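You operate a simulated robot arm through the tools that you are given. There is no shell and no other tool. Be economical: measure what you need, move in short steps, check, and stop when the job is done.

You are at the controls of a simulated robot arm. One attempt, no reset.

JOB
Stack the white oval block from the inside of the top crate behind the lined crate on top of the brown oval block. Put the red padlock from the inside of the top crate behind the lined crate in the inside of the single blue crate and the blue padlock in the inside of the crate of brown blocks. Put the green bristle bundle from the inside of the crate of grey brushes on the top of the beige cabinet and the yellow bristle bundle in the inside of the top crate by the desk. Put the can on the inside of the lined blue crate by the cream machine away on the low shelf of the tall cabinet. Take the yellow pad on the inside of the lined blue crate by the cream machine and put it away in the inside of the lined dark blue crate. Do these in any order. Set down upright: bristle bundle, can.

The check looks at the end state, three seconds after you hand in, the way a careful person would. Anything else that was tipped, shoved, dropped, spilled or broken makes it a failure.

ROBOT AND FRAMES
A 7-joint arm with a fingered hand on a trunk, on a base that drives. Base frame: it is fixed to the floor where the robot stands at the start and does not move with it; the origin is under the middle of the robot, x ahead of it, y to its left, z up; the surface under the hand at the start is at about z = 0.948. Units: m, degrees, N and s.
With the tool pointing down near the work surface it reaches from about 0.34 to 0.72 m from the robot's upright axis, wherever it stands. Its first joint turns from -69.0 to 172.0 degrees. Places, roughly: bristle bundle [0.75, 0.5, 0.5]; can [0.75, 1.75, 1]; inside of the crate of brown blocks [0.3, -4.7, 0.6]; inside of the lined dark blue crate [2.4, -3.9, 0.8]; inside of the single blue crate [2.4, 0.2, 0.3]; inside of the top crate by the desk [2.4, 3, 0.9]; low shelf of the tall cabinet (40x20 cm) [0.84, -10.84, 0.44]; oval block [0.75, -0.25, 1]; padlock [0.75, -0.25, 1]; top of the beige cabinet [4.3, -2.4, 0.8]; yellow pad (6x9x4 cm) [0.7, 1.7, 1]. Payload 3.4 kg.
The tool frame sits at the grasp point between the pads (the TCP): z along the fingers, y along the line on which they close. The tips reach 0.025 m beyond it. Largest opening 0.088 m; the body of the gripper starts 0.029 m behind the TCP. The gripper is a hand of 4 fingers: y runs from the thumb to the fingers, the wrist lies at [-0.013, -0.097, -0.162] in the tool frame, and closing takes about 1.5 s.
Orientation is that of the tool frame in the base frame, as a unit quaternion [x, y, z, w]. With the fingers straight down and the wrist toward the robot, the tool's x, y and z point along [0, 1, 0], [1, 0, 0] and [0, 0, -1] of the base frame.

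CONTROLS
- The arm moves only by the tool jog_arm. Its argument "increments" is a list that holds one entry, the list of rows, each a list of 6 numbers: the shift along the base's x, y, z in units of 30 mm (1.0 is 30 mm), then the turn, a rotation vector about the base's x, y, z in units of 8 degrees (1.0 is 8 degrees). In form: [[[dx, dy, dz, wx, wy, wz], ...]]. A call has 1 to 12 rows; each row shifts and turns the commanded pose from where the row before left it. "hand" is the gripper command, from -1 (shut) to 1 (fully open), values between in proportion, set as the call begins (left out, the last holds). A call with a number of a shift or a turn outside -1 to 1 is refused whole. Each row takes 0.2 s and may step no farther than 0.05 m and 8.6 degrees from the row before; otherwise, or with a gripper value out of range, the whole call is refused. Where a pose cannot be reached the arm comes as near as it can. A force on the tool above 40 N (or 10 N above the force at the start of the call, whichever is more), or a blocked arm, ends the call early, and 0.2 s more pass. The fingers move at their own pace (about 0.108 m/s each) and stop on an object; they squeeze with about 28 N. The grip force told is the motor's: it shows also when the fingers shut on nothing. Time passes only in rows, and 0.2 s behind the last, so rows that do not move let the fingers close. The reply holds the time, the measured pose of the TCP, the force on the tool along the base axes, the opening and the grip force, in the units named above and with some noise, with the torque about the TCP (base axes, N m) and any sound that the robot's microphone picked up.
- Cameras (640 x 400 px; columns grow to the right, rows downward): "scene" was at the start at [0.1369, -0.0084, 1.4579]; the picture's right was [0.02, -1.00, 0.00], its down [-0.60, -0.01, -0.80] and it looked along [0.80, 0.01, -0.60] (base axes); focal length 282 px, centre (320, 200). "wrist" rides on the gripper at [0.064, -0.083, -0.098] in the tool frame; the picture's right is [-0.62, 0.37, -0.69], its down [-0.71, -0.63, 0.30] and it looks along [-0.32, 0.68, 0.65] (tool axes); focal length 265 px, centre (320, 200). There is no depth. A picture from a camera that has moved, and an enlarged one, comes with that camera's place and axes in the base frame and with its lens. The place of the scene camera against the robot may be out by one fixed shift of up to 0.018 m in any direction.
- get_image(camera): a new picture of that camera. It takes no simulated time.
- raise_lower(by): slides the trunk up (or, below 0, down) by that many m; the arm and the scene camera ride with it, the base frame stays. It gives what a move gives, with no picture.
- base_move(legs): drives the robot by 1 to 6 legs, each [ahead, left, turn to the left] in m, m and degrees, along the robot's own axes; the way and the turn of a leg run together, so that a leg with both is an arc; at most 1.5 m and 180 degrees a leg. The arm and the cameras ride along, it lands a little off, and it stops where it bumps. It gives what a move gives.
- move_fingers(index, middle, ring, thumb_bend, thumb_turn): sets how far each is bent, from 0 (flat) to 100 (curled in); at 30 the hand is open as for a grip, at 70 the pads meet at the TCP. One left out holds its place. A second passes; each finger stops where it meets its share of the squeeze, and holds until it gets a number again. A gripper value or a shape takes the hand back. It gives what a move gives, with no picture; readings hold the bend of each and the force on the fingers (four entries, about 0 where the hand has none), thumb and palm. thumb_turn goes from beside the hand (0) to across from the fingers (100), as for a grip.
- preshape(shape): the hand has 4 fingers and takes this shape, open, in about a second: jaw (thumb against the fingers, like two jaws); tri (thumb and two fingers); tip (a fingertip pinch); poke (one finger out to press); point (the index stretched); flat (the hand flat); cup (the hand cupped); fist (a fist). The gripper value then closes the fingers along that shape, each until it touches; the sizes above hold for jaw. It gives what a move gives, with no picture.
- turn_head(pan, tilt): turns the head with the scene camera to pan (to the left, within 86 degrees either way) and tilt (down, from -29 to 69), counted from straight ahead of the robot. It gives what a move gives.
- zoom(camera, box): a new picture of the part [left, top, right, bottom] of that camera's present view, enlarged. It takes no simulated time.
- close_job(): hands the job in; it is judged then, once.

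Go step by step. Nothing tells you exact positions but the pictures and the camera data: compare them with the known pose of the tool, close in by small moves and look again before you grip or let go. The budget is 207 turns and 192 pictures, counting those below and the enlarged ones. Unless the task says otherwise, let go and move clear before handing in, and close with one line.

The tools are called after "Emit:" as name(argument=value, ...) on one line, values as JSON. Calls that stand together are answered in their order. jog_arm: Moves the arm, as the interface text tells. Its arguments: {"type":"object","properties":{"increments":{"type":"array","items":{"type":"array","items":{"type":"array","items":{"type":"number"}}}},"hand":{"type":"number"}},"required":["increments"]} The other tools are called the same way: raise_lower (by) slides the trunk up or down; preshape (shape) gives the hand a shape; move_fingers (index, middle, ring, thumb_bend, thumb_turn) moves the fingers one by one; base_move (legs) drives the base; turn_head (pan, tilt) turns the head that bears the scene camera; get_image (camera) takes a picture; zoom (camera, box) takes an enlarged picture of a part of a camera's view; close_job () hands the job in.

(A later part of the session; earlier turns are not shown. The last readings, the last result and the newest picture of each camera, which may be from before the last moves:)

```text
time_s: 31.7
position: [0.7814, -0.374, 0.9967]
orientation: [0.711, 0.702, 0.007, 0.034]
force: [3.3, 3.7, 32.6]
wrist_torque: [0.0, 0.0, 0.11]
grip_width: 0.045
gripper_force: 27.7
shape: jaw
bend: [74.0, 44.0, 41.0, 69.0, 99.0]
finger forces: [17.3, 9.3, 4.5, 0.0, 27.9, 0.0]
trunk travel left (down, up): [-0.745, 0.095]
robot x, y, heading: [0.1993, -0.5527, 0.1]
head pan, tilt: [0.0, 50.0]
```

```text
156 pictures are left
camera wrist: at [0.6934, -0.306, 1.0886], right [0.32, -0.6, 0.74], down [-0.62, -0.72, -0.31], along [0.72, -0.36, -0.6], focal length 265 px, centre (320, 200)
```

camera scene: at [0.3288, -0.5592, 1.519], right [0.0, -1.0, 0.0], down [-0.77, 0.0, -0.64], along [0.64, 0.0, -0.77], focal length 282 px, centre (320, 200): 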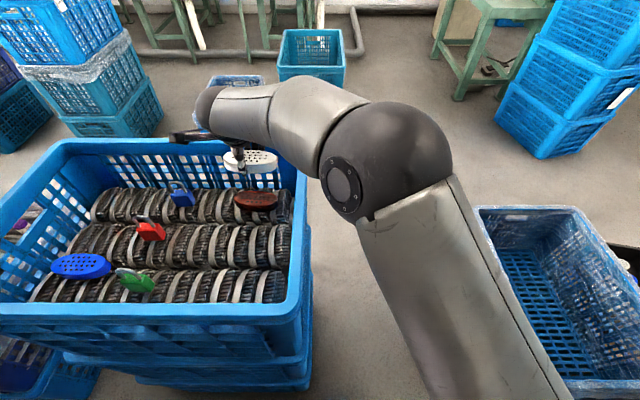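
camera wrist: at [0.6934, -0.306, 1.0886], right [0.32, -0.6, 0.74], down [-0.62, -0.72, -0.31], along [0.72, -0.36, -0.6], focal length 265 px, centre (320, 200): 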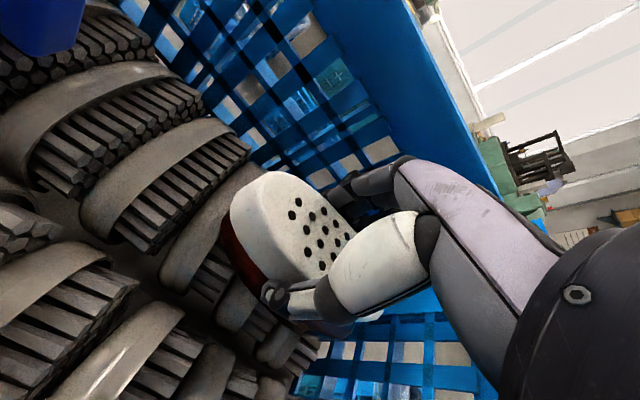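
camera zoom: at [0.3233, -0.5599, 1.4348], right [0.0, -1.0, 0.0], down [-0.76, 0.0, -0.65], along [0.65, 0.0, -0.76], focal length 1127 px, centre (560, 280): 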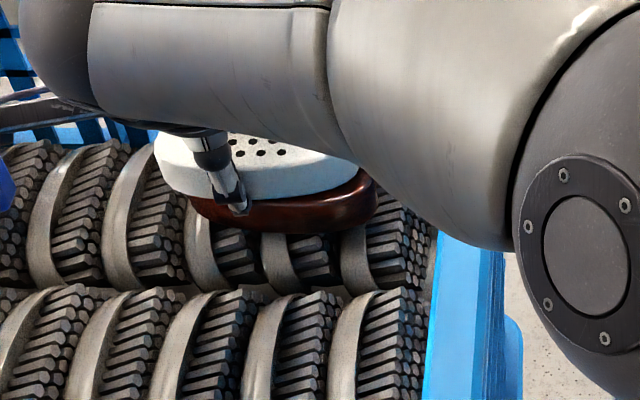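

Contact felt (33 N), blocks aligned. Relieve slightly, open, then rise with the trunk.

Emit:
jog_arm(increments=[[[0, 0, 0.06, 0, 0, 0], [0, 0, 0, 0, 0, 0]]])

Emit:
jog_arm(increments=[[[0, 0, 0, 0, 0, 0], [0, 0, 0, 0, 0, 0], [0, 0, 0, 0, 0, 0], [0, 0, 0, 0, 0, 0]]], hand=0.6)

Emit:
zoom(camera="scene", box=[180, 130, 340, 230])

Emit:
get_image(camera="wrist")

```text
time_s: 32.3
position: [0.7817, -0.3741, 0.9966]
orientation: [0.711, 0.702, 0.007, 0.033]
force: [3.7, 4.2, 32.4]
wrist_torque: [0.02, -0.06, 0.13]
grip_width: 0.0452
gripper_force: 28.4
shape: jaw
bend: [74.0, 44.0, 41.0, 70.0, 99.0]
finger forces: [17.5, 9.5, 4.4, 0.0, 27.8, 0.0]
trunk travel left (down, up): [-0.745, 0.095]
robot x, y, heading: [0.2041, -0.5491, 0.3]
head pan, tilt: [0.0, 50.0]
```

```text
time_s: 33.3
position: [0.7837, -0.3754, 0.9917]
orientation: [0.712, 0.702, 0.002, 0.031]
force: [-0.7, 0.4, 0.6]
wrist_torque: [0.01, 0.01, 0.02]
grip_width: 0.0703
gripper_force: 0.0
shape: jaw
bend: [27.0, 34.0, 32.0, 49.0, 99.0]
finger forces: [0.0, 0.0, 0.0, 0.0, 0.0, 0.0]
trunk travel left (down, up): [-0.745, 0.095]
robot x, y, heading: [0.2016, -0.5462, 0.1]
head pan, tilt: [0.0, 50.0]
```

```text
4.00 times, centred on (260, 180) of scene
camera zoom: at [0.3288, -0.5592, 1.4339], right [0.0, -1.0, 0.0], down [-0.77, 0.0, -0.64], along [0.64, 0.0, -0.77], focal length 1127 px, centre (560, 280)
```

zoom: 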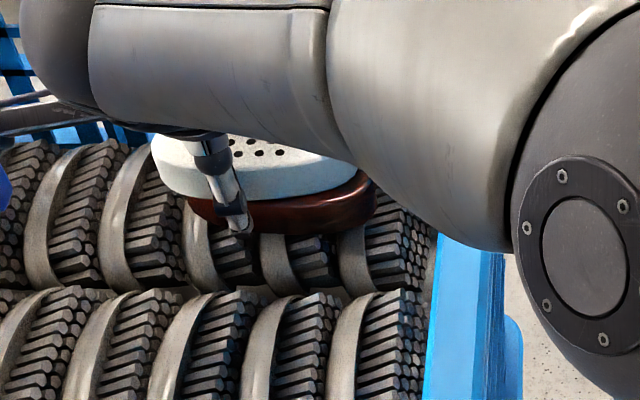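

```text
154 pictures are left
camera wrist: at [0.6967, -0.3058, 1.0845], right [0.33, -0.6, 0.73], down [-0.62, -0.72, -0.3], along [0.71, -0.36, -0.61], focal length 265 px, centre (320, 200)
```

wrist: 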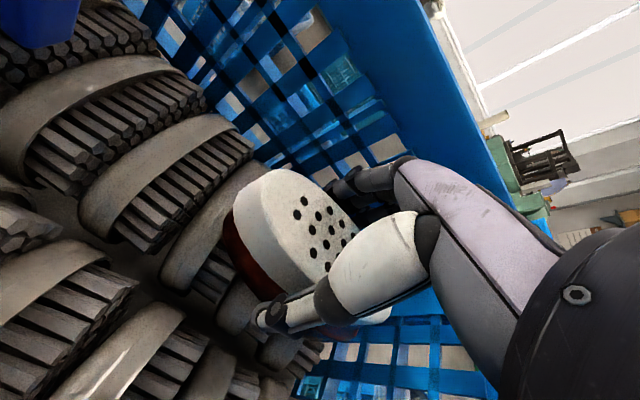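

Released and resting. Open a bit more and rise with the trunk.

Emit:
jog_arm(increments=[[[0, 0, 0.2, 0, 0, 0], [0, 0, 0.2, 0, 0, 0], [0, 0, 0, 0, 0, 0]]], hand=1)

Emit:
raise_lower(by=0.09)

Emit:
get_image(camera="wrist")

Emit:
zoom(camera="scene", box=[40, 130, 340, 320])

```text
time_s: 34.1
position: [0.7839, -0.3754, 1.0001]
orientation: [0.712, 0.702, -0.001, 0.028]
force: [-0.6, 0.5, 0.0]
wrist_torque: [0.01, 0.01, 0.01]
grip_width: 0.0879
gripper_force: 0.1
shape: jaw
bend: [30.0, 30.0, 30.0, 30.0, 98.0]
finger forces: [0.0, 0.1, 0.1, 0.0, 0.0, 0.0]
trunk travel left (down, up): [-0.745, 0.095]
robot x, y, heading: [0.1991, -0.5466, 0.3]
head pan, tilt: [0.0, 50.0]
```

```text
time_s: 35.3
position: [0.783, -0.3746, 1.0943]
orientation: [0.712, 0.702, 0.004, 0.028]
force: [-0.4, -0.6, 0.6]
wrist_torque: [0.01, 0.02, 0.0]
grip_width: 0.0877
gripper_force: 0.1
shape: jaw
bend: [30.0, 30.0, 30.0, 30.0, 98.0]
finger forces: [0.0, 0.0, 0.0, 0.1, 0.0, 0.0]
trunk travel left (down, up): [-0.835, 0.005]
robot x, y, heading: [0.2043, -0.5449, 0.4]
head pan, tilt: [0.0, 50.0]
```

```text
153 pictures are left
camera wrist: at [0.6974, -0.3066, 1.1879], right [0.33, -0.6, 0.73], down [-0.63, -0.72, -0.31], along [0.71, -0.36, -0.61], focal length 265 px, centre (320, 200)
```

wrist: 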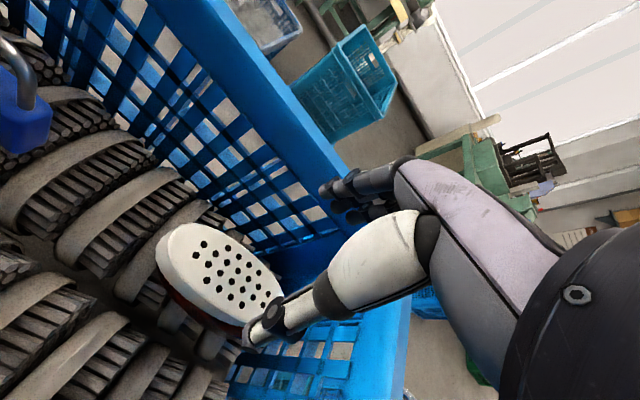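

```text
2.11 times, centred on (190, 225) of scene
camera zoom: at [0.3289, -0.5591, 1.524], right [0.0, -1.0, 0.0], down [-0.77, 0.0, -0.64], along [0.64, 0.0, -0.77], focal length 593 px, centre (594, 147)
```

zoom: 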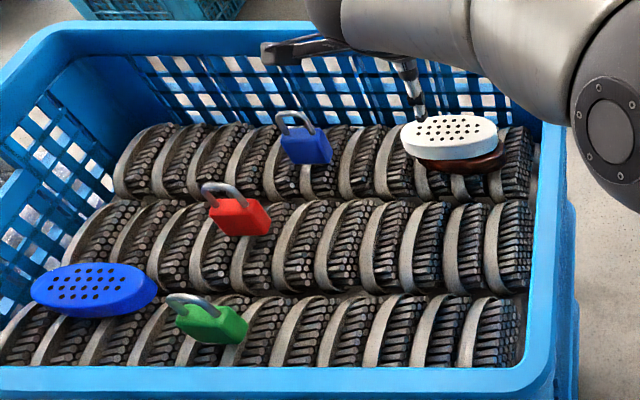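

The white block sits on the brown one. Next the red padlock (≈(0.68,-0.166), top ≈1.03): raise the hand, back off a little, and drive left.

Emit:
jog_arm(increments=[[[-0.5, 0, 0.8, 0, 0, 0], [-0.6, 0, 0.8, 0, 0, 0], [-0.6, 0, 0.6, 0, 0, 0], [-0.6, 0, 0.3, 0, 0, 0], [-0.6, 0, 0, 0, 0, 0], [0, 0, 0, 0, 0, 0]]])

Emit:
base_move(legs=[[0, 0.28, 0]])

Emit:
get_image(camera="wrist")

Emit:
get_image(camera="scene")

```text
time_s: 36.0
position: [0.7341, -0.3838, 1.0586]
orientation: [0.715, 0.695, -0.063, -0.042]
force: [-0.1, -0.3, 0.3]
wrist_torque: [-0.01, 0.03, -0.02]
grip_width: 0.0877
gripper_force: 0.1
shape: jaw
bend: [30.0, 30.0, 30.0, 30.0, 98.0]
finger forces: [0.0, 0.0, 0.0, 0.0, 0.0, 0.0]
trunk travel left (down, up): [-0.835, 0.005]
robot x, y, heading: [0.202, -0.5466, 0.4]
head pan, tilt: [0.0, 50.0]
stopped in row 3: the arm was blocked; the commanded pose is now the measured one
```

```text
time_s: 38.0
position: [0.7325, -0.0988, 1.0591]
orientation: [0.716, 0.695, -0.062, -0.041]
force: [-0.1, 1.0, -0.5]
wrist_torque: [0.01, -0.02, 0.0]
grip_width: 0.0877
gripper_force: 0.0
shape: jaw
bend: [30.0, 30.0, 30.0, 30.0, 98.0]
finger forces: [0.0, 0.1, 0.0, 0.0, 0.1, 0.0]
trunk travel left (down, up): [-0.835, 0.005]
robot x, y, heading: [0.2011, -0.2651, 0.3]
head pan, tilt: [0.0, 50.0]
```

```text
151 pictures are left
camera wrist: at [0.6658, -0.03, 1.1674], right [0.45, -0.61, 0.65], down [-0.69, -0.7, -0.19], along [0.57, -0.36, -0.74], focal length 265 px, centre (320, 200)
```

wrist: 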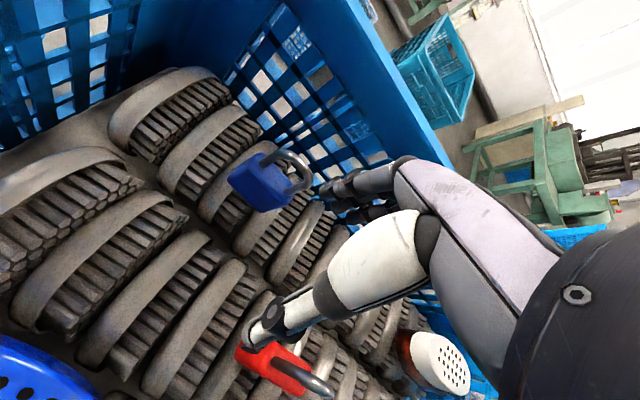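

```text
150 pictures are left
camera scene: at [0.3275, -0.2759, 1.524], right [0.0, -1.0, 0.0], down [-0.77, 0.0, -0.64], along [0.64, 0.0, -0.77], focal length 282 px, centre (320, 200)
```

scene: 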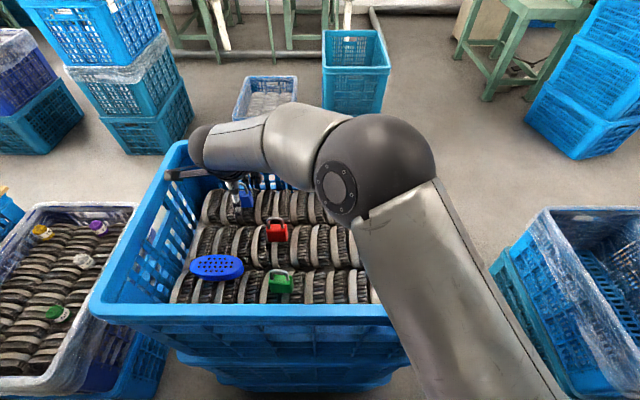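

The jog was blocked again and the hand drooped; nothing was touched. I'll straighten the hand gently and observe the arm's behaviour.

Emit:
jog_arm(increments=[[[0, -0.3, 0.2, 0, -0.5, 0], [0, -0.3, 0.3, 0, -0.5, 0], [0, -0.3, 0.3, 0, 0, 0], [0, -0.3, 0.3, 0, 0, 0], [0, 0, 0, 0, 0, 0]]])

Emit:
get_image(camera="scene")

```text
time_s: 39.0
position: [0.7232, -0.1477, 1.0322]
orientation: [0.731, 0.678, -0.051, -0.058]
force: [0.6, 0.4, -0.4]
wrist_torque: [0.01, 0.01, -0.01]
grip_width: 0.0878
gripper_force: 0.0
shape: jaw
bend: [30.0, 30.0, 30.0, 30.0, 98.0]
finger forces: [0.0, 0.0, 0.0, 0.1, 0.1, 0.0]
trunk travel left (down, up): [-0.835, 0.005]
robot x, y, heading: [0.1983, -0.2687, 0.1]
head pan, tilt: [0.0, 50.0]
stopped in row 4: the arm was blocked; the commanded pose is now the measured one
```

```text
149 pictures are left
camera scene: at [0.3276, -0.2764, 1.524], right [0.0, -1.0, 0.0], down [-0.77, 0.0, -0.64], along [0.64, 0.0, -0.77], focal length 282 px, centre (320, 200)
```

scene: 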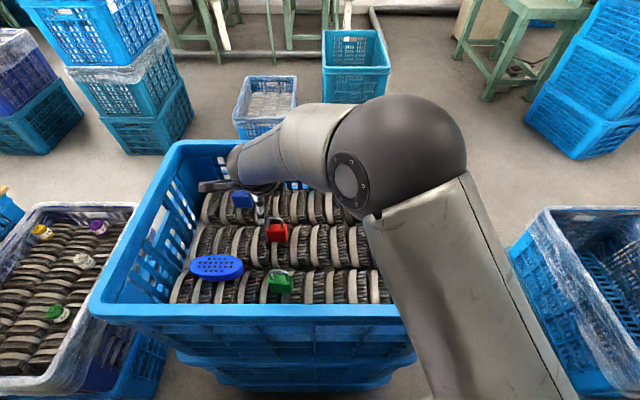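

The arm droops when retracting upward (joint-limit-like). Move left, away from padlocks, extending slightly and straightening.

Emit:
jog_arm(increments=[[[0, 0.6, 0, 0, 0, 0], [0, 0.6, 0, 0, 0, 0], [0.3, 0.6, 0, 0, -0.3, 0.1], [0.3, 0.3, 0, 0, -0.3, 0.2], [0.3, 0, 0.1, 0, -0.3, 0.2], [0, 0, 0, 0, 0, 0]]])

Emit:
get_image(camera="wrist")

```text
time_s: 40.4
position: [0.7509, -0.0867, 1.0355]
orientation: [0.71, 0.704, -0.008, -0.012]
force: [0.5, -0.8, 0.5]
wrist_torque: [0.0, -0.06, -0.01]
grip_width: 0.0879
gripper_force: 0.1
shape: jaw
bend: [30.0, 30.0, 30.0, 30.0, 98.0]
finger forces: [0.0, 0.0, 0.1, 0.0, 0.1, 0.1]
trunk travel left (down, up): [-0.835, 0.005]
robot x, y, heading: [0.2019, -0.2677, 0.1]
head pan, tilt: [0.0, 50.0]
```

```text
148 pictures are left
camera wrist: at [0.6724, -0.0233, 1.1371], right [0.38, -0.63, 0.68], down [-0.65, -0.71, -0.29], along [0.66, -0.33, -0.68], focal length 265 px, centre (320, 200)
```

wrist: 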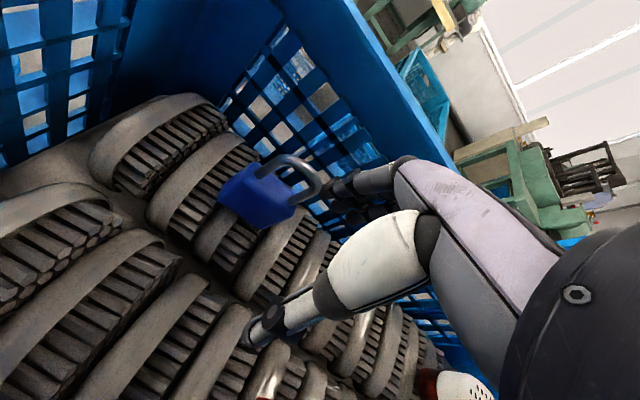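

Now straight — and I notice the blue padlock was dragged ~13 cm left (still upright) during that drive. It's next to the hand, so I'll take it first. Zooming.

Emit:
zoom(camera="scene", box=[180, 130, 420, 280])

Emit:
zoom(camera="wrist", box=[160, 110, 400, 260])

```text
2.67 times, centred on (300, 205) of scene
camera zoom: at [0.3276, -0.276, 1.524], right [0.0, -1.0, 0.0], down [-0.77, 0.0, -0.64], along [0.64, 0.0, -0.77], focal length 751 px, centre (373, 187)
```

zoom: 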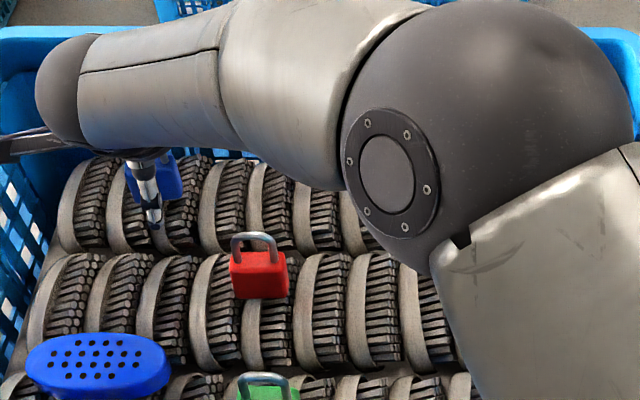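

```text
2.67 times, centred on (280, 185) of wrist
camera zoom: at [0.6724, -0.0233, 1.1371], right [0.38, -0.63, 0.68], down [-0.65, -0.71, -0.29], along [0.66, -0.33, -0.68], focal length 708 px, centre (427, 240)
```

zoom: 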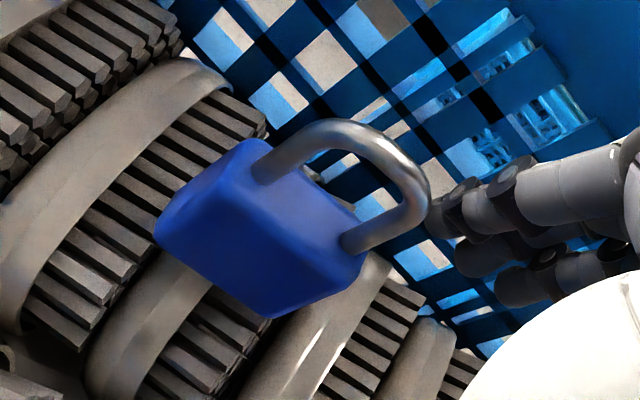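

Emit:
jog_arm(increments=[[[0.5, 0, 0, 0, 0, 0], [0.55, 0, 0, 0, 0, 0], [0, 0.45, 0, 0, 0, 0], [0, 0.45, 0, 0, 0, 0], [0, 0, 0, 0, 0, 0], [0, 0, 0, 0, 0, 0]]])

Emit:
get_image(camera="wrist")

Emit:
zoom(camera="scene", box=[180, 130, 340, 230])

```text
time_s: 41.8
position: [0.7804, -0.055, 1.0328]
orientation: [0.707, 0.707, -0.01, -0.008]
force: [-0.5, 0.1, -0.5]
wrist_torque: [-0.02, -0.02, -0.01]
grip_width: 0.0877
gripper_force: 0.1
shape: jaw
bend: [30.0, 30.0, 30.0, 30.0, 98.0]
finger forces: [0.0, 0.0, 0.0, 0.0, 0.0, 0.0]
trunk travel left (down, up): [-0.835, 0.005]
robot x, y, heading: [0.2013, -0.2701, 0.1]
head pan, tilt: [0.0, 50.0]
```

```text
145 pictures are left
camera wrist: at [0.7002, 0.0083, 1.1348], right [0.39, -0.62, 0.68], down [-0.64, -0.72, -0.29], along [0.67, -0.32, -0.67], focal length 265 px, centre (320, 200)
```

wrist: 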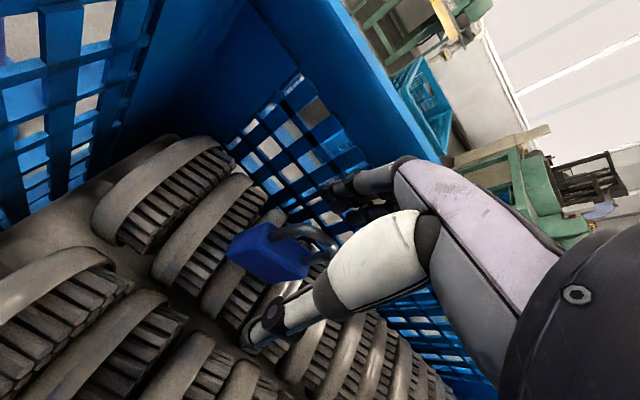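

```text
4.00 times, centred on (260, 180) of scene
camera zoom: at [0.3277, -0.2759, 1.524], right [0.0, -1.0, 0.0], down [-0.77, 0.0, -0.64], along [0.64, 0.0, -0.77], focal length 1127 px, centre (560, 280)
```

zoom: 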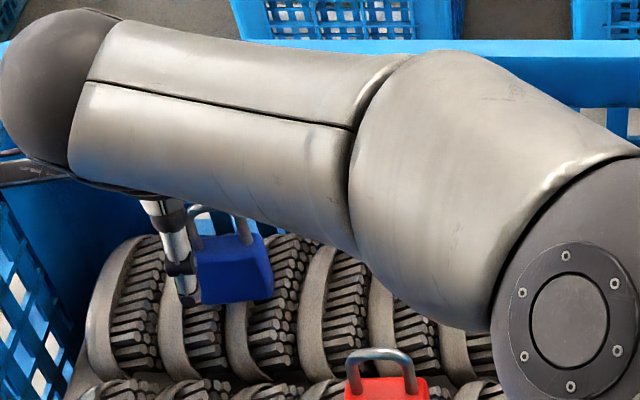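

Emit:
jog_arm(increments=[[[0.2, -0.25, -0.4, 0, 0, 0], [0, 0, -0.5, 0, 0, 0], [0, 0, -0.5, 0, 0, 0], [0, 0, -0.4, 0, 0, 0], [0, 0, 0, 0, 0, 0], [0, 0, 0, 0, 0, 0]]])

Emit:
get_image(camera="wrist")

Emit:
zoom(camera="scene", box=[180, 130, 340, 230])

```text
time_s: 43.2
position: [0.7863, -0.0625, 0.9796]
orientation: [0.707, 0.708, -0.008, -0.01]
force: [0.4, 0.7, -0.4]
wrist_torque: [0.0, 0.02, -0.05]
grip_width: 0.0878
gripper_force: 0.1
shape: jaw
bend: [30.0, 30.0, 30.0, 30.0, 98.0]
finger forces: [0.0, 0.0, 0.0, 0.1, 0.0, 0.0]
trunk travel left (down, up): [-0.835, 0.005]
robot x, y, heading: [0.1996, -0.2675, -0.1]
head pan, tilt: [0.0, 50.0]
```

```text
143 pictures are left
camera wrist: at [0.706, 0.0009, 1.0808], right [0.39, -0.62, 0.68], down [-0.64, -0.72, -0.29], along [0.67, -0.32, -0.67], focal length 265 px, centre (320, 200)
```

wrist: 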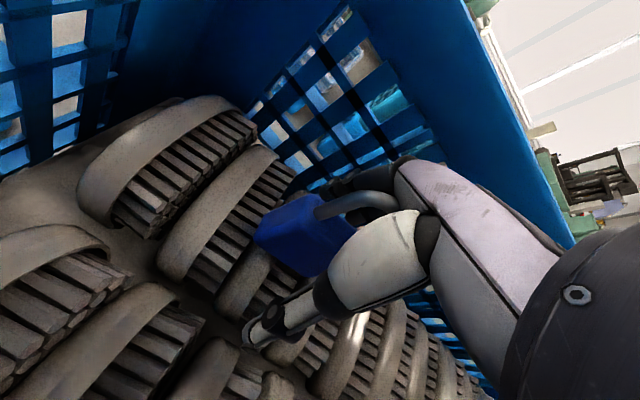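

```text
4.00 times, centred on (260, 180) of scene
camera zoom: at [0.3277, -0.276, 1.524], right [0.0, -1.0, 0.0], down [-0.77, 0.0, -0.64], along [0.64, 0.0, -0.77], focal length 1127 px, centre (560, 280)
```

zoom: 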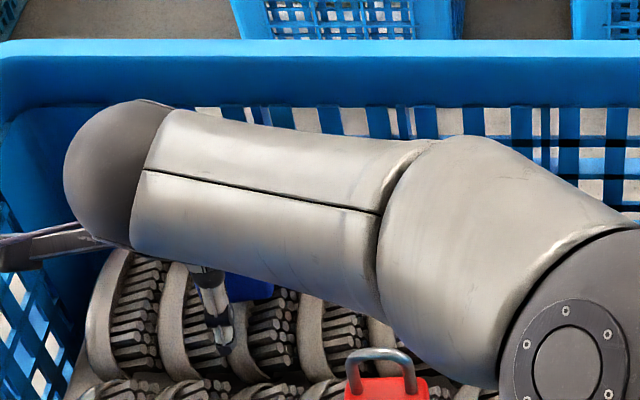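

Emit:
jog_arm(increments=[[[0, 0, 0, 0, 0, 0], [0, 0, 0, 0, 0, 0], [0, 0, 0, 0, 0, 0], [0, 0, 0, 0, 0, 0], [0, 0, 0, 0, 0, 0], [0, 0, 0, 0, 0, 0], [0, 0, 0, 0, 0, 0]]], hand=-1)

Emit:
get_image(camera="wrist")

```text
time_s: 44.8
position: [0.7874, -0.0634, 0.98]
orientation: [0.706, 0.708, -0.009, -0.009]
force: [-0.8, 0.4, -0.8]
wrist_torque: [0.0, -0.01, 0.05]
grip_width: 0.0173
gripper_force: 28.3
shape: jaw
bend: [73.0, 58.0, 66.0, 75.0, 100.0]
finger forces: [15.8, 8.0, 0.1, 0.0, 24.2, 0.1]
trunk travel left (down, up): [-0.835, 0.005]
robot x, y, heading: [0.2013, -0.2663, 0.3]
head pan, tilt: [0.0, 50.0]
```

```text
141 pictures are left
camera wrist: at [0.7059, 0.0009, 1.0809], right [0.39, -0.62, 0.68], down [-0.64, -0.72, -0.29], along [0.67, -0.32, -0.67], focal length 265 px, centre (320, 200)
```

wrist: 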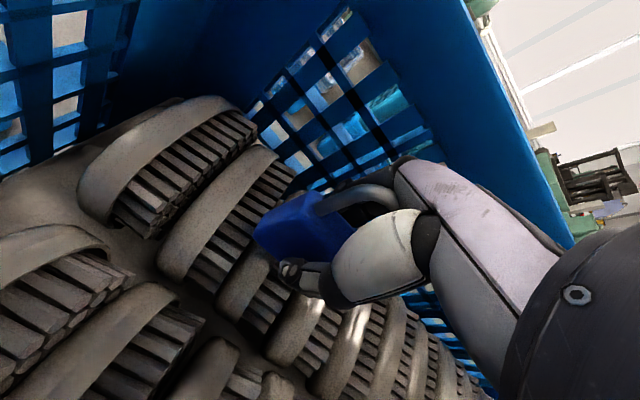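

Blue padlock gripped. Lift straight up at this extension.

Emit:
jog_arm(increments=[[[0, 0, 0.4, 0, 0, 0], [0, 0, 0.7, 0, 0, 0], [0, 0, 0.7, 0, 0, 0], [0, 0, 0.7, 0, 0, 0], [0, 0, 0, 0, 0, 0]]])

Emit:
get_image(camera="scene")

```text
time_s: 46.0
position: [0.7858, -0.064, 1.0556]
orientation: [0.707, 0.707, -0.01, -0.01]
force: [-0.5, 0.4, -1.5]
wrist_torque: [-0.04, 0.02, 0.0]
grip_width: 0.0174
gripper_force: 27.7
shape: jaw
bend: [73.0, 58.0, 67.0, 75.0, 100.0]
finger forces: [16.0, 8.2, 0.1, 0.0, 24.1, 0.1]
trunk travel left (down, up): [-0.835, 0.005]
robot x, y, heading: [0.2017, -0.2655, 0.1]
head pan, tilt: [0.0, 50.0]
```

```text
140 pictures are left
camera scene: at [0.3281, -0.2759, 1.5239], right [0.0, -1.0, 0.0], down [-0.77, 0.0, -0.64], along [0.64, 0.0, -0.77], focal length 282 px, centre (320, 200)
```

scene: 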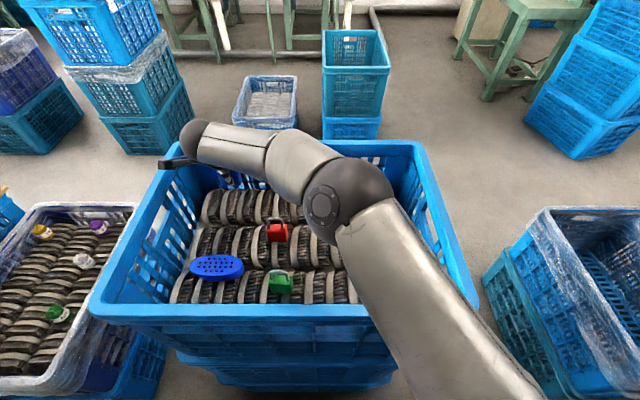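

Emit:
jog_arm(increments=[[[0, 0, 0.7, 0, 0, 0], [0, 0, 0.8, 0, 0, 0], [0, 0, 0.8, 0, 0, 0], [0, 0, 0.8, 0, 0, 0], [0, 0, 0, 0, 0, 0]]])

Emit:
get_image(camera="scene")

```text
time_s: 47.2
position: [0.7874, -0.0642, 1.1484]
orientation: [0.707, 0.707, -0.009, -0.01]
force: [0.0, 0.3, -0.9]
wrist_torque: [0.02, 0.02, 0.01]
grip_width: 0.0175
gripper_force: 27.6
shape: jaw
bend: [73.0, 58.0, 67.0, 75.0, 100.0]
finger forces: [16.0, 8.1, 0.1, 0.0, 24.2, 0.1]
trunk travel left (down, up): [-0.835, 0.005]
robot x, y, heading: [0.2031, -0.2671, 0.1]
head pan, tilt: [0.0, 50.0]
```

```text
139 pictures are left
camera scene: at [0.3279, -0.2759, 1.5239], right [0.0, -1.0, 0.0], down [-0.77, 0.0, -0.64], along [0.64, 0.0, -0.77], focal length 282 px, centre (320, 200)
```

scene: 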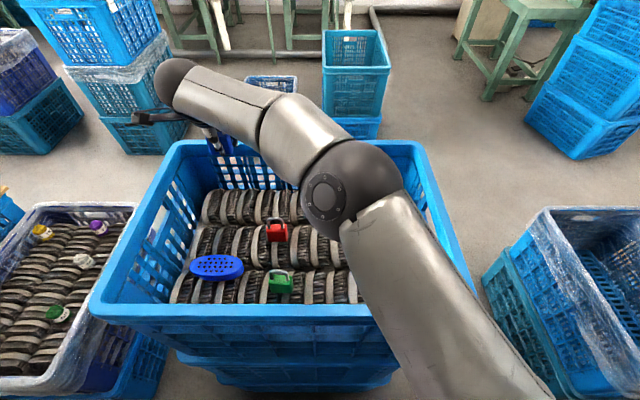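

High enough. Continue up and start retracting.

Emit:
jog_arm(increments=[[[0, 0, 0.8, 0, 0, 0], [0, 0, 0.8, 0, 0, 0], [-0.5, 0, 0.3, 0, 0, 0], [-0.8, -0.2, 0, 0, 0, 0], [-0.8, -0.2, 0, 0, 0, 0], [-0.8, -0.2, 0, 0, 0, 0], [0, 0, 0, 0, 0, 0]]])

Emit:
get_image(camera="scene")

```text
time_s: 48.8
position: [0.6986, -0.0852, 1.2065]
orientation: [0.706, 0.708, -0.009, -0.01]
force: [-0.3, -0.5, -1.0]
wrist_torque: [-0.04, 0.0, -0.02]
grip_width: 0.0173
gripper_force: 28.1
shape: jaw
bend: [73.0, 58.0, 67.0, 75.0, 100.0]
finger forces: [16.0, 8.1, 0.0, 0.0, 24.2, 0.2]
trunk travel left (down, up): [-0.835, 0.005]
robot x, y, heading: [0.202, -0.2661, 0.4]
head pan, tilt: [0.0, 50.0]
```

```text
138 pictures are left
camera scene: at [0.3291, -0.276, 1.5238], right [0.0, -1.0, 0.0], down [-0.77, 0.0, -0.64], along [0.64, 0.0, -0.77], focal length 282 px, centre (320, 200)
```

scene: 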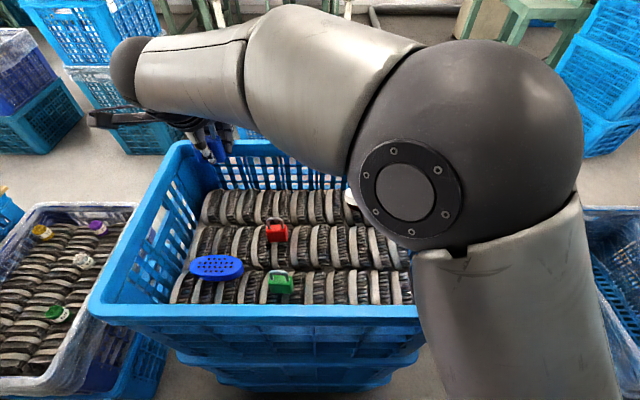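

Works well. Now bring the hand toward the middle, back off, and shift right to look at the passage beside the crate (toward +x).

Emit:
jog_arm(increments=[[[-0.5, -0.9, 0, 0, 0, 0], [-0.5, -0.9, 0, 0, 0, 0], [-0.3, -0.9, 0, 0, 0, 0], [-0.3, -0.9, 0, 0, 0, 0], [0, -0.9, 0, 0, 0, 0], [0, 0, 0, 0, 0, 0]]])

Emit:
base_move(legs=[[-0.25, 0, 0], [0, -0.6, 0]])

Emit:
turn_head(pan=0, tilt=40)

Emit:
get_image(camera="scene")

```text
time_s: 50.2
position: [0.6518, -0.2151, 1.2047]
orientation: [0.706, 0.708, -0.012, -0.01]
force: [-0.2, 0.1, -1.2]
wrist_torque: [-0.02, -0.01, 0.02]
grip_width: 0.0173
gripper_force: 27.9
shape: jaw
bend: [73.0, 58.0, 67.0, 75.0, 100.0]
finger forces: [16.0, 8.1, 0.0, 0.1, 24.1, 0.2]
trunk travel left (down, up): [-0.835, 0.005]
robot x, y, heading: [0.2026, -0.2674, 0.2]
head pan, tilt: [0.0, 50.0]
```

```text
time_s: 55.0
position: [0.3999, -0.7939, 1.2032]
orientation: [0.702, 0.712, -0.012, -0.014]
force: [-0.1, -0.2, -1.2]
wrist_torque: [0.03, 0.0, 0.03]
grip_width: 0.0172
gripper_force: 27.9
shape: jaw
bend: [73.0, 58.0, 67.0, 75.0, 100.0]
finger forces: [16.0, 8.1, 0.1, 0.1, 24.1, 0.1]
trunk travel left (down, up): [-0.835, 0.005]
robot x, y, heading: [-0.0523, -0.8529, 0.8]
head pan, tilt: [0.0, 50.0]
```

```text
time_s: 55.7
position: [0.3999, -0.7953, 1.2011]
orientation: [0.702, 0.712, -0.014, -0.017]
force: [1.7, 0.1, -1.4]
wrist_torque: [-0.04, -0.02, 0.02]
grip_width: 0.0173
gripper_force: 28.0
shape: jaw
bend: [73.0, 58.0, 67.0, 75.0, 100.0]
finger forces: [16.0, 8.1, 0.1, 0.0, 24.2, 0.2]
trunk travel left (down, up): [-0.835, 0.005]
robot x, y, heading: [-0.0467, -0.8511, 0.9]
head pan, tilt: [0.0, 40.0]
```

```text
137 pictures are left
camera scene: at [0.0821, -0.8775, 1.5354], right [-0.22, -0.98, 0.0], down [-0.65, 0.15, -0.74], along [0.73, -0.16, -0.67], focal length 282 px, centre (320, 200)
```

scene: 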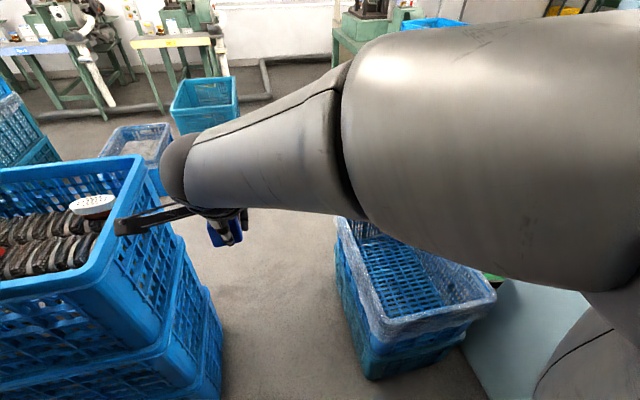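

The gap between the stack (y≈-0.5) and the lined crate (y≈-1.19) is centred on my y. Driving through ahead.

Emit:
base_move(legs=[[0, 0.0, -0.9], [0.5, 0, 0]])

Emit:
turn_head(pan=40, tilt=69)

Emit:
get_image(camera="scene")

Emit:
turn_head(pan=-50, tilt=50)

Emit:
get_image(camera="scene")

```text
time_s: 58.9
position: [0.8989, -0.8073, 1.2007]
orientation: [0.711, 0.703, -0.015, -0.016]
force: [0.1, 0.5, -0.6]
wrist_torque: [0.01, -0.03, 0.02]
grip_width: 0.0172
gripper_force: 27.7
shape: jaw
bend: [73.0, 58.0, 67.0, 75.0, 100.0]
finger forces: [16.0, 8.0, 0.0, 0.0, 24.2, 0.3]
trunk travel left (down, up): [-0.835, 0.005]
robot x, y, heading: [0.4458, -0.8525, -0.5]
head pan, tilt: [0.0, 40.0]
```

```text
time_s: 60.0
position: [0.8981, -0.8077, 1.1989]
orientation: [0.711, 0.703, -0.017, -0.018]
force: [0.8, 0.2, -1.4]
wrist_torque: [-0.01, -0.01, 0.02]
grip_width: 0.0175
gripper_force: 28.2
shape: jaw
bend: [73.0, 58.0, 67.0, 75.0, 100.0]
finger forces: [16.0, 8.1, 0.0, 0.0, 24.2, 0.1]
trunk travel left (down, up): [-0.835, 0.005]
robot x, y, heading: [0.4451, -0.8509, -0.2]
head pan, tilt: [40.0, 68.8]
```

```text
136 pictures are left
camera scene: at [0.5796, -0.8809, 1.5362], right [-0.22, -0.98, 0.0], down [-0.65, 0.14, -0.75], along [0.73, -0.16, -0.66], focal length 282 px, centre (320, 200)
```

scene: 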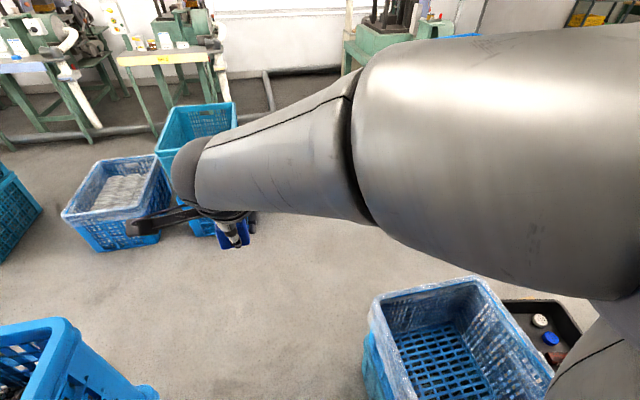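

```text
time_s: 61.7
position: [0.8988, -0.808, 1.2013]
orientation: [0.71, 0.704, -0.014, -0.017]
force: [0.2, -1.0, 0.0]
wrist_torque: [-0.01, -0.02, 0.01]
grip_width: 0.0174
gripper_force: 27.7
shape: jaw
bend: [73.0, 58.0, 67.0, 75.0, 100.0]
finger forces: [16.1, 8.0, 0.0, 0.0, 24.1, 0.2]
trunk travel left (down, up): [-0.835, 0.005]
robot x, y, heading: [0.4501, -0.8549, -0.4]
head pan, tilt: [-50.0, 50.0]
```

```text
135 pictures are left
camera scene: at [0.5465, -0.9221, 1.524], right [-0.77, -0.64, 0.0], down [-0.49, 0.59, -0.64], along [0.41, -0.5, -0.77], focal length 282 px, centre (320, 200)
```

scene: 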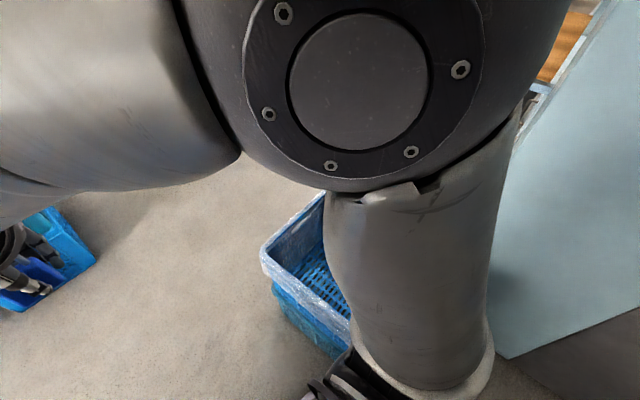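

No bump. Drive on to x≈1.55 and look to the right.

Emit:
base_move(legs=[[1.1, 0.0, 0]])

Emit:
turn_head(pan=-80, tilt=15)

Emit:
get_image(camera="scene")

```text
time_s: 67.3
position: [2.0075, -0.8087, 1.2006]
orientation: [0.708, 0.706, -0.015, -0.015]
force: [-0.7, 0.2, -0.1]
wrist_torque: [0.0, 0.03, 0.0]
grip_width: 0.0176
gripper_force: 28.1
shape: jaw
bend: [73.0, 58.0, 67.0, 75.0, 100.0]
finger forces: [16.0, 8.1, 0.0, 0.0, 24.2, 0.2]
trunk travel left (down, up): [-0.835, 0.005]
robot x, y, heading: [1.5592, -0.8563, -0.1]
head pan, tilt: [-50.0, 50.0]
```

```text
time_s: 68.3
position: [2.0087, -0.8087, 1.2017]
orientation: [0.707, 0.706, -0.016, -0.015]
force: [0.0, 0.0, -0.9]
wrist_torque: [-0.02, -0.03, 0.02]
grip_width: 0.0175
gripper_force: 27.4
shape: jaw
bend: [73.0, 58.0, 67.0, 75.0, 100.0]
finger forces: [16.1, 8.1, 0.0, 0.0, 24.3, 0.2]
trunk travel left (down, up): [-0.835, 0.005]
robot x, y, heading: [1.5574, -0.8529, -0.1]
head pan, tilt: [-80.0, 15.0]
```

```text
134 pictures are left
camera scene: at [1.6236, -0.9594, 1.5776], right [-0.98, -0.17, 0.0], down [-0.05, 0.26, -0.97], along [0.17, -0.95, -0.26], focal length 282 px, centre (320, 200)
```

scene: 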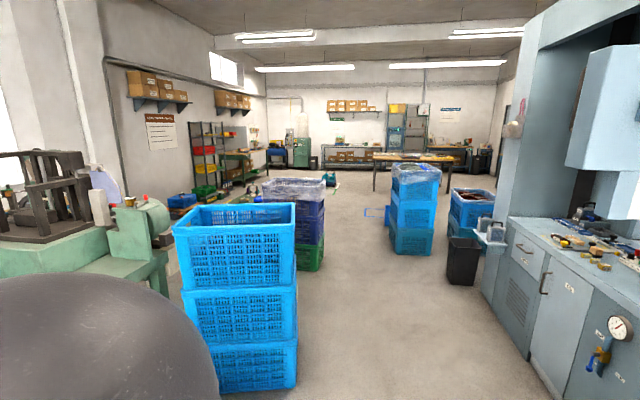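

I can see the layout: brown-block crate at back right behind the bin and lined stack, dark-blue lined crate left. Turn to face -y and drive down the aisle.

Emit:
base_move(legs=[[0, 0, -90], [1.4, 0, 0], [1.0, 0, 0]])

Emit:
turn_head(pan=-35, tilt=35)

Emit:
get_image(camera="scene")

```text
time_s: 83.8
position: [1.8522, -3.702, 1.202]
orientation: [0.998, 0.053, -0.001, -0.022]
force: [0.5, -0.6, -0.8]
wrist_torque: [-0.03, 0.0, 0.0]
grip_width: 0.0171
gripper_force: 27.8
shape: jaw
bend: [73.0, 58.0, 67.0, 75.0, 100.0]
finger forces: [15.7, 8.0, 0.0, 0.0, 23.8, 0.3]
trunk travel left (down, up): [-0.835, 0.005]
robot x, y, heading: [1.751, -3.2609, -83.8]
head pan, tilt: [-80.0, 15.0]
```

```text
time_s: 84.9
position: [1.8521, -3.7011, 1.2012]
orientation: [0.998, 0.053, -0.002, -0.021]
force: [0.4, -0.7, -1.4]
wrist_torque: [0.02, 0.03, 0.03]
grip_width: 0.0172
gripper_force: 28.0
shape: jaw
bend: [73.0, 58.0, 67.0, 75.0, 100.0]
finger forces: [15.8, 7.9, 0.0, 0.1, 24.0, 0.3]
trunk travel left (down, up): [-0.835, 0.005]
robot x, y, heading: [1.7553, -3.2576, -83.6]
head pan, tilt: [-35.0, 35.0]
```

```text
133 pictures are left
camera scene: at [1.7172, -3.3954, 1.5457], right [-0.88, 0.48, 0.0], down [0.28, 0.5, -0.82], along [-0.39, -0.72, -0.57], focal length 282 px, centre (320, 200)
```

scene: 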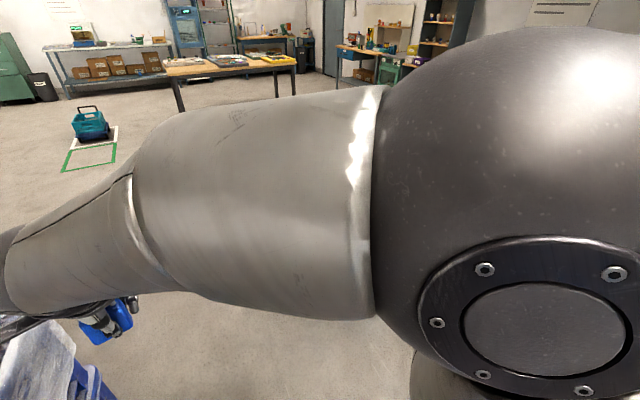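

Emit:
turn_head(pan=-84, tilt=30)

Emit:
get_image(camera="scene")

Emit:
turn_head(pan=-55, tilt=0)

Emit:
get_image(camera="scene")

```text
time_s: 86.1
position: [1.8524, -3.7019, 1.2007]
orientation: [0.998, 0.053, 0.0, -0.021]
force: [-0.4, 0.7, -1.3]
wrist_torque: [-0.02, 0.02, 0.05]
grip_width: 0.0171
gripper_force: 28.2
shape: jaw
bend: [73.0, 58.0, 67.0, 75.0, 100.0]
finger forces: [15.8, 8.0, 0.1, 0.0, 23.8, 0.3]
trunk travel left (down, up): [-0.835, 0.005]
robot x, y, heading: [1.7534, -3.2579, -84.1]
head pan, tilt: [-84.0, 30.0]
```

```text
132 pictures are left
camera scene: at [1.6713, -3.3375, 1.5535], right [-0.21, 0.98, 0.0], down [0.49, 0.11, -0.87], along [-0.85, -0.18, -0.5], focal length 282 px, centre (320, 200)
```

scene: 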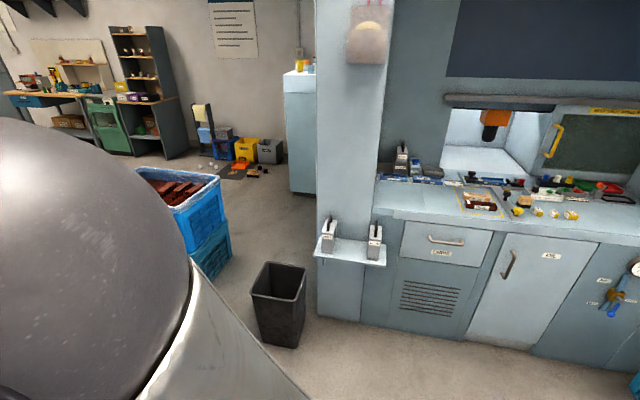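

```text
time_s: 87.0
position: [1.8522, -3.7005, 1.2]
orientation: [0.998, 0.053, -0.001, -0.022]
force: [-0.7, 0.3, -0.5]
wrist_torque: [0.0, -0.02, -0.01]
grip_width: 0.0176
gripper_force: 28.2
shape: jaw
bend: [73.0, 58.0, 67.0, 75.0, 100.0]
finger forces: [15.8, 8.0, 0.0, 0.1, 23.9, 0.2]
trunk travel left (down, up): [-0.835, 0.005]
robot x, y, heading: [1.7545, -3.26, -84.1]
head pan, tilt: [-55.0, 0.0]
```

```text
131 pictures are left
camera scene: at [1.6918, -3.3774, 1.6018], right [-0.66, 0.75, 0.0], down [0.0, 0.0, -1.0], along [-0.75, -0.66, 0.0], focal length 282 px, centre (320, 200)
```

scene: 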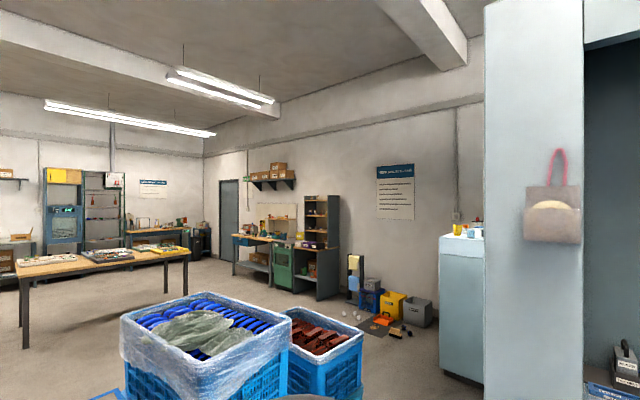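

The brown-block crate spans roughly x 0–0.6, y -4.46..-4.9, rim z≈0.67. I'll go around the lined stack and approach it from the far (south) side.

Emit:
base_move(legs=[[0, 0, -5.9], [0, -0.08, 0], [1.2, 0, 0], [1.1, 0, 0], [0, -1.25, 0]])

Emit:
turn_head(pan=-84, tilt=35)

Emit:
get_image(camera="scene")

```text
time_s: 105.7
position: [0.3547, -5.9616, 1.2009]
orientation: [1.0, -0.022, 0.001, -0.022]
force: [0.0, -0.3, -0.1]
wrist_torque: [-0.02, -0.01, 0.0]
grip_width: 0.017
gripper_force: 27.9
shape: jaw
bend: [73.0, 58.0, 67.0, 75.0, 100.0]
finger forces: [15.7, 8.1, 0.0, 0.0, 23.9, 0.4]
trunk travel left (down, up): [-0.835, 0.005]
robot x, y, heading: [0.3204, -5.5078, -92.4]
head pan, tilt: [-55.0, 0.0]
```

```text
time_s: 106.7
position: [0.3537, -5.9605, 1.2001]
orientation: [1.0, -0.021, 0.0, -0.022]
force: [-0.1, -0.4, -0.9]
wrist_torque: [0.0, 0.01, 0.02]
grip_width: 0.0173
gripper_force: 27.8
shape: jaw
bend: [73.0, 58.0, 67.0, 75.0, 100.0]
finger forces: [15.8, 8.1, 0.0, 0.1, 23.9, 0.3]
trunk travel left (down, up): [-0.835, 0.005]
robot x, y, heading: [0.3232, -5.5091, -92.4]
head pan, tilt: [-84.0, 35.0]
```

```text
130 pictures are left
camera scene: at [0.2332, -5.5748, 1.5458], right [-0.07, 1.0, 0.0], down [0.57, 0.04, -0.82], along [-0.82, -0.05, -0.57], focal length 282 px, centre (320, 200)
```

scene: 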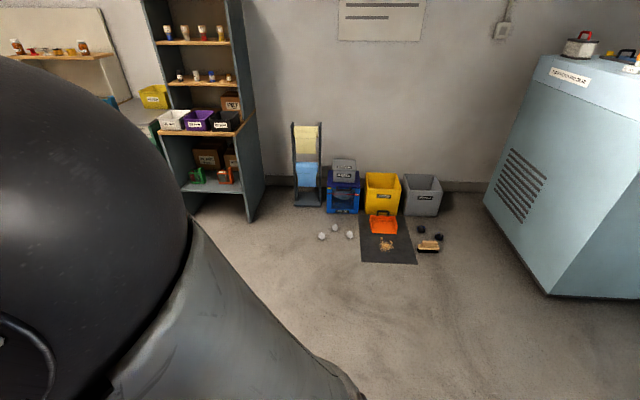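

Emit:
base_move(legs=[[0, 0, -177.6]])

Emit:
turn_head(pan=0, tilt=50)

Emit:
get_image(camera="scene")

Emit:
get_image(camera="wrist")

```text
time_s: 114.3
position: [0.2607, -5.0603, 1.2009]
orientation: [-0.015, 1.0, -0.022, 0.0]
force: [0.6, 0.4, -0.6]
wrist_torque: [0.04, -0.01, -0.03]
grip_width: 0.0168
gripper_force: 27.8
shape: jaw
bend: [73.0, 58.0, 67.0, 76.0, 100.0]
finger forces: [15.3, 7.9, 0.0, 0.0, 23.3, 0.4]
trunk travel left (down, up): [-0.835, 0.005]
robot x, y, heading: [0.3268, -5.5041, 92.1]
head pan, tilt: [-84.0, 35.0]
```

```text
time_s: 115.9
position: [0.2603, -5.0608, 1.1991]
orientation: [-0.015, 1.0, -0.024, 0.001]
force: [-0.1, 0.0, -1.4]
wrist_torque: [-0.04, -0.03, -0.03]
grip_width: 0.0173
gripper_force: 28.1
shape: jaw
bend: [73.0, 58.0, 67.0, 76.0, 100.0]
finger forces: [15.3, 7.9, 0.1, 0.1, 23.4, 0.5]
trunk travel left (down, up): [-0.835, 0.005]
robot x, y, heading: [0.3262, -5.5056, 91.8]
head pan, tilt: [0.0, 50.0]
```

```text
129 pictures are left
camera scene: at [0.3387, -5.3912, 1.5278], right [0.98, -0.22, 0.0], down [-0.16, -0.72, -0.68], along [0.15, 0.66, -0.73], focal length 282 px, centre (320, 200)
```

scene: 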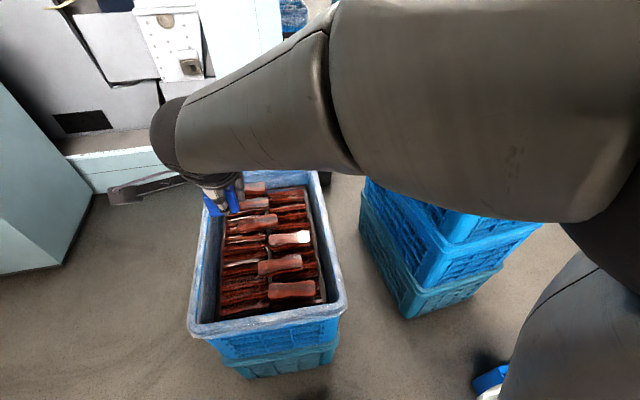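

```text
128 pictures are left
camera wrist: at [0.1981, -5.141, 1.3014], right [0.61, 0.42, 0.67], down [0.73, -0.62, -0.27], along [0.3, 0.66, -0.69], focal length 265 px, centre (320, 200)
```

wrist: 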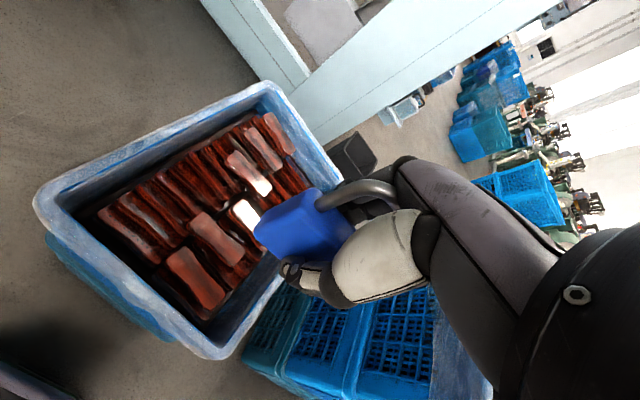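

The crate spans x≈0.03–0.5, y≈-5.05..-4.44. Drive ahead 10 cm, extend the hand over the middle, then lower with the trunk.

Emit:
base_move(legs=[[0.1, 0, -1.8]])

Emit:
jog_arm(increments=[[[0, 0.8, 0, 0, 0, 0], [0, 0.8, 0, 0, 0, 0], [0, 0.8, 0, 0, 0, 0], [0, 0.6, 0, 0, 0, 0], [0, 0, 0, 0, 0, 0]]])

Emit:
get_image(camera="wrist")

Emit:
get_image(camera="scene")

```text
time_s: 117.0
position: [0.272, -4.9592, 1.1982]
orientation: [0.0, 1.0, -0.024, -0.001]
force: [-0.7, 0.7, -1.3]
wrist_torque: [-0.01, 0.01, 0.0]
grip_width: 0.017
gripper_force: 27.9
shape: jaw
bend: [73.0, 58.0, 67.0, 76.0, 100.0]
finger forces: [15.3, 8.0, 0.0, 0.1, 23.5, 0.5]
trunk travel left (down, up): [-0.835, 0.005]
robot x, y, heading: [0.3208, -5.4079, 89.9]
head pan, tilt: [0.0, 50.0]
```

```text
time_s: 118.2
position: [0.2725, -4.8682, 1.1991]
orientation: [0.0, 1.0, -0.025, -0.001]
force: [0.1, -0.6, -1.6]
wrist_torque: [-0.01, 0.01, 0.03]
grip_width: 0.0171
gripper_force: 27.9
shape: jaw
bend: [73.0, 58.0, 67.0, 76.0, 100.0]
finger forces: [15.4, 7.9, 0.0, 0.0, 23.4, 0.5]
trunk travel left (down, up): [-0.835, 0.005]
robot x, y, heading: [0.3239, -5.4084, 90.0]
head pan, tilt: [0.0, 50.0]
```

```text
127 pictures are left
camera wrist: at [0.208, -4.9473, 1.3018], right [0.62, 0.4, 0.67], down [0.71, -0.64, -0.27], along [0.32, 0.65, -0.69], focal length 265 px, centre (320, 200)
```

wrist: 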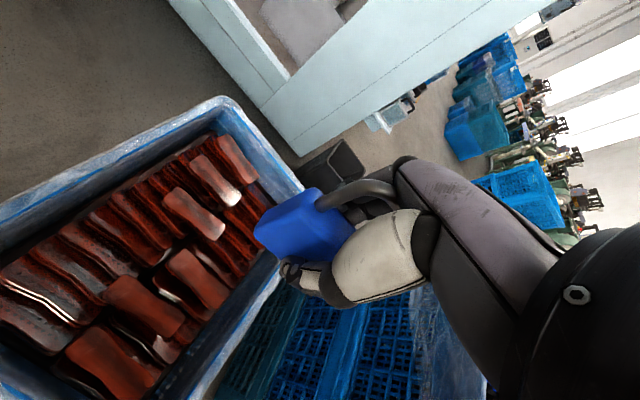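

```text
126 pictures are left
camera scene: at [0.3214, -5.292, 1.524], right [1.0, 0.0, 0.0], down [0.0, -0.77, -0.64], along [0.0, 0.64, -0.77], focal length 282 px, centre (320, 200)
```

scene: 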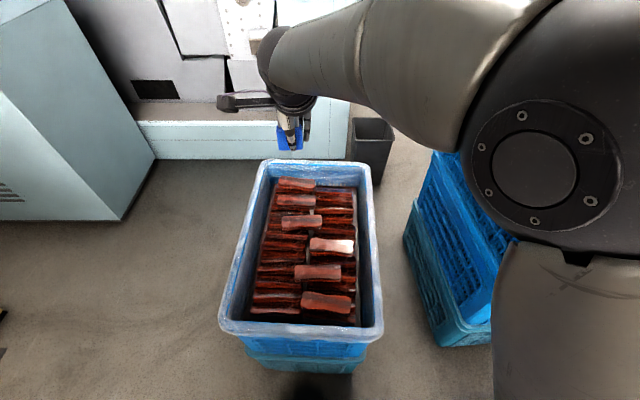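

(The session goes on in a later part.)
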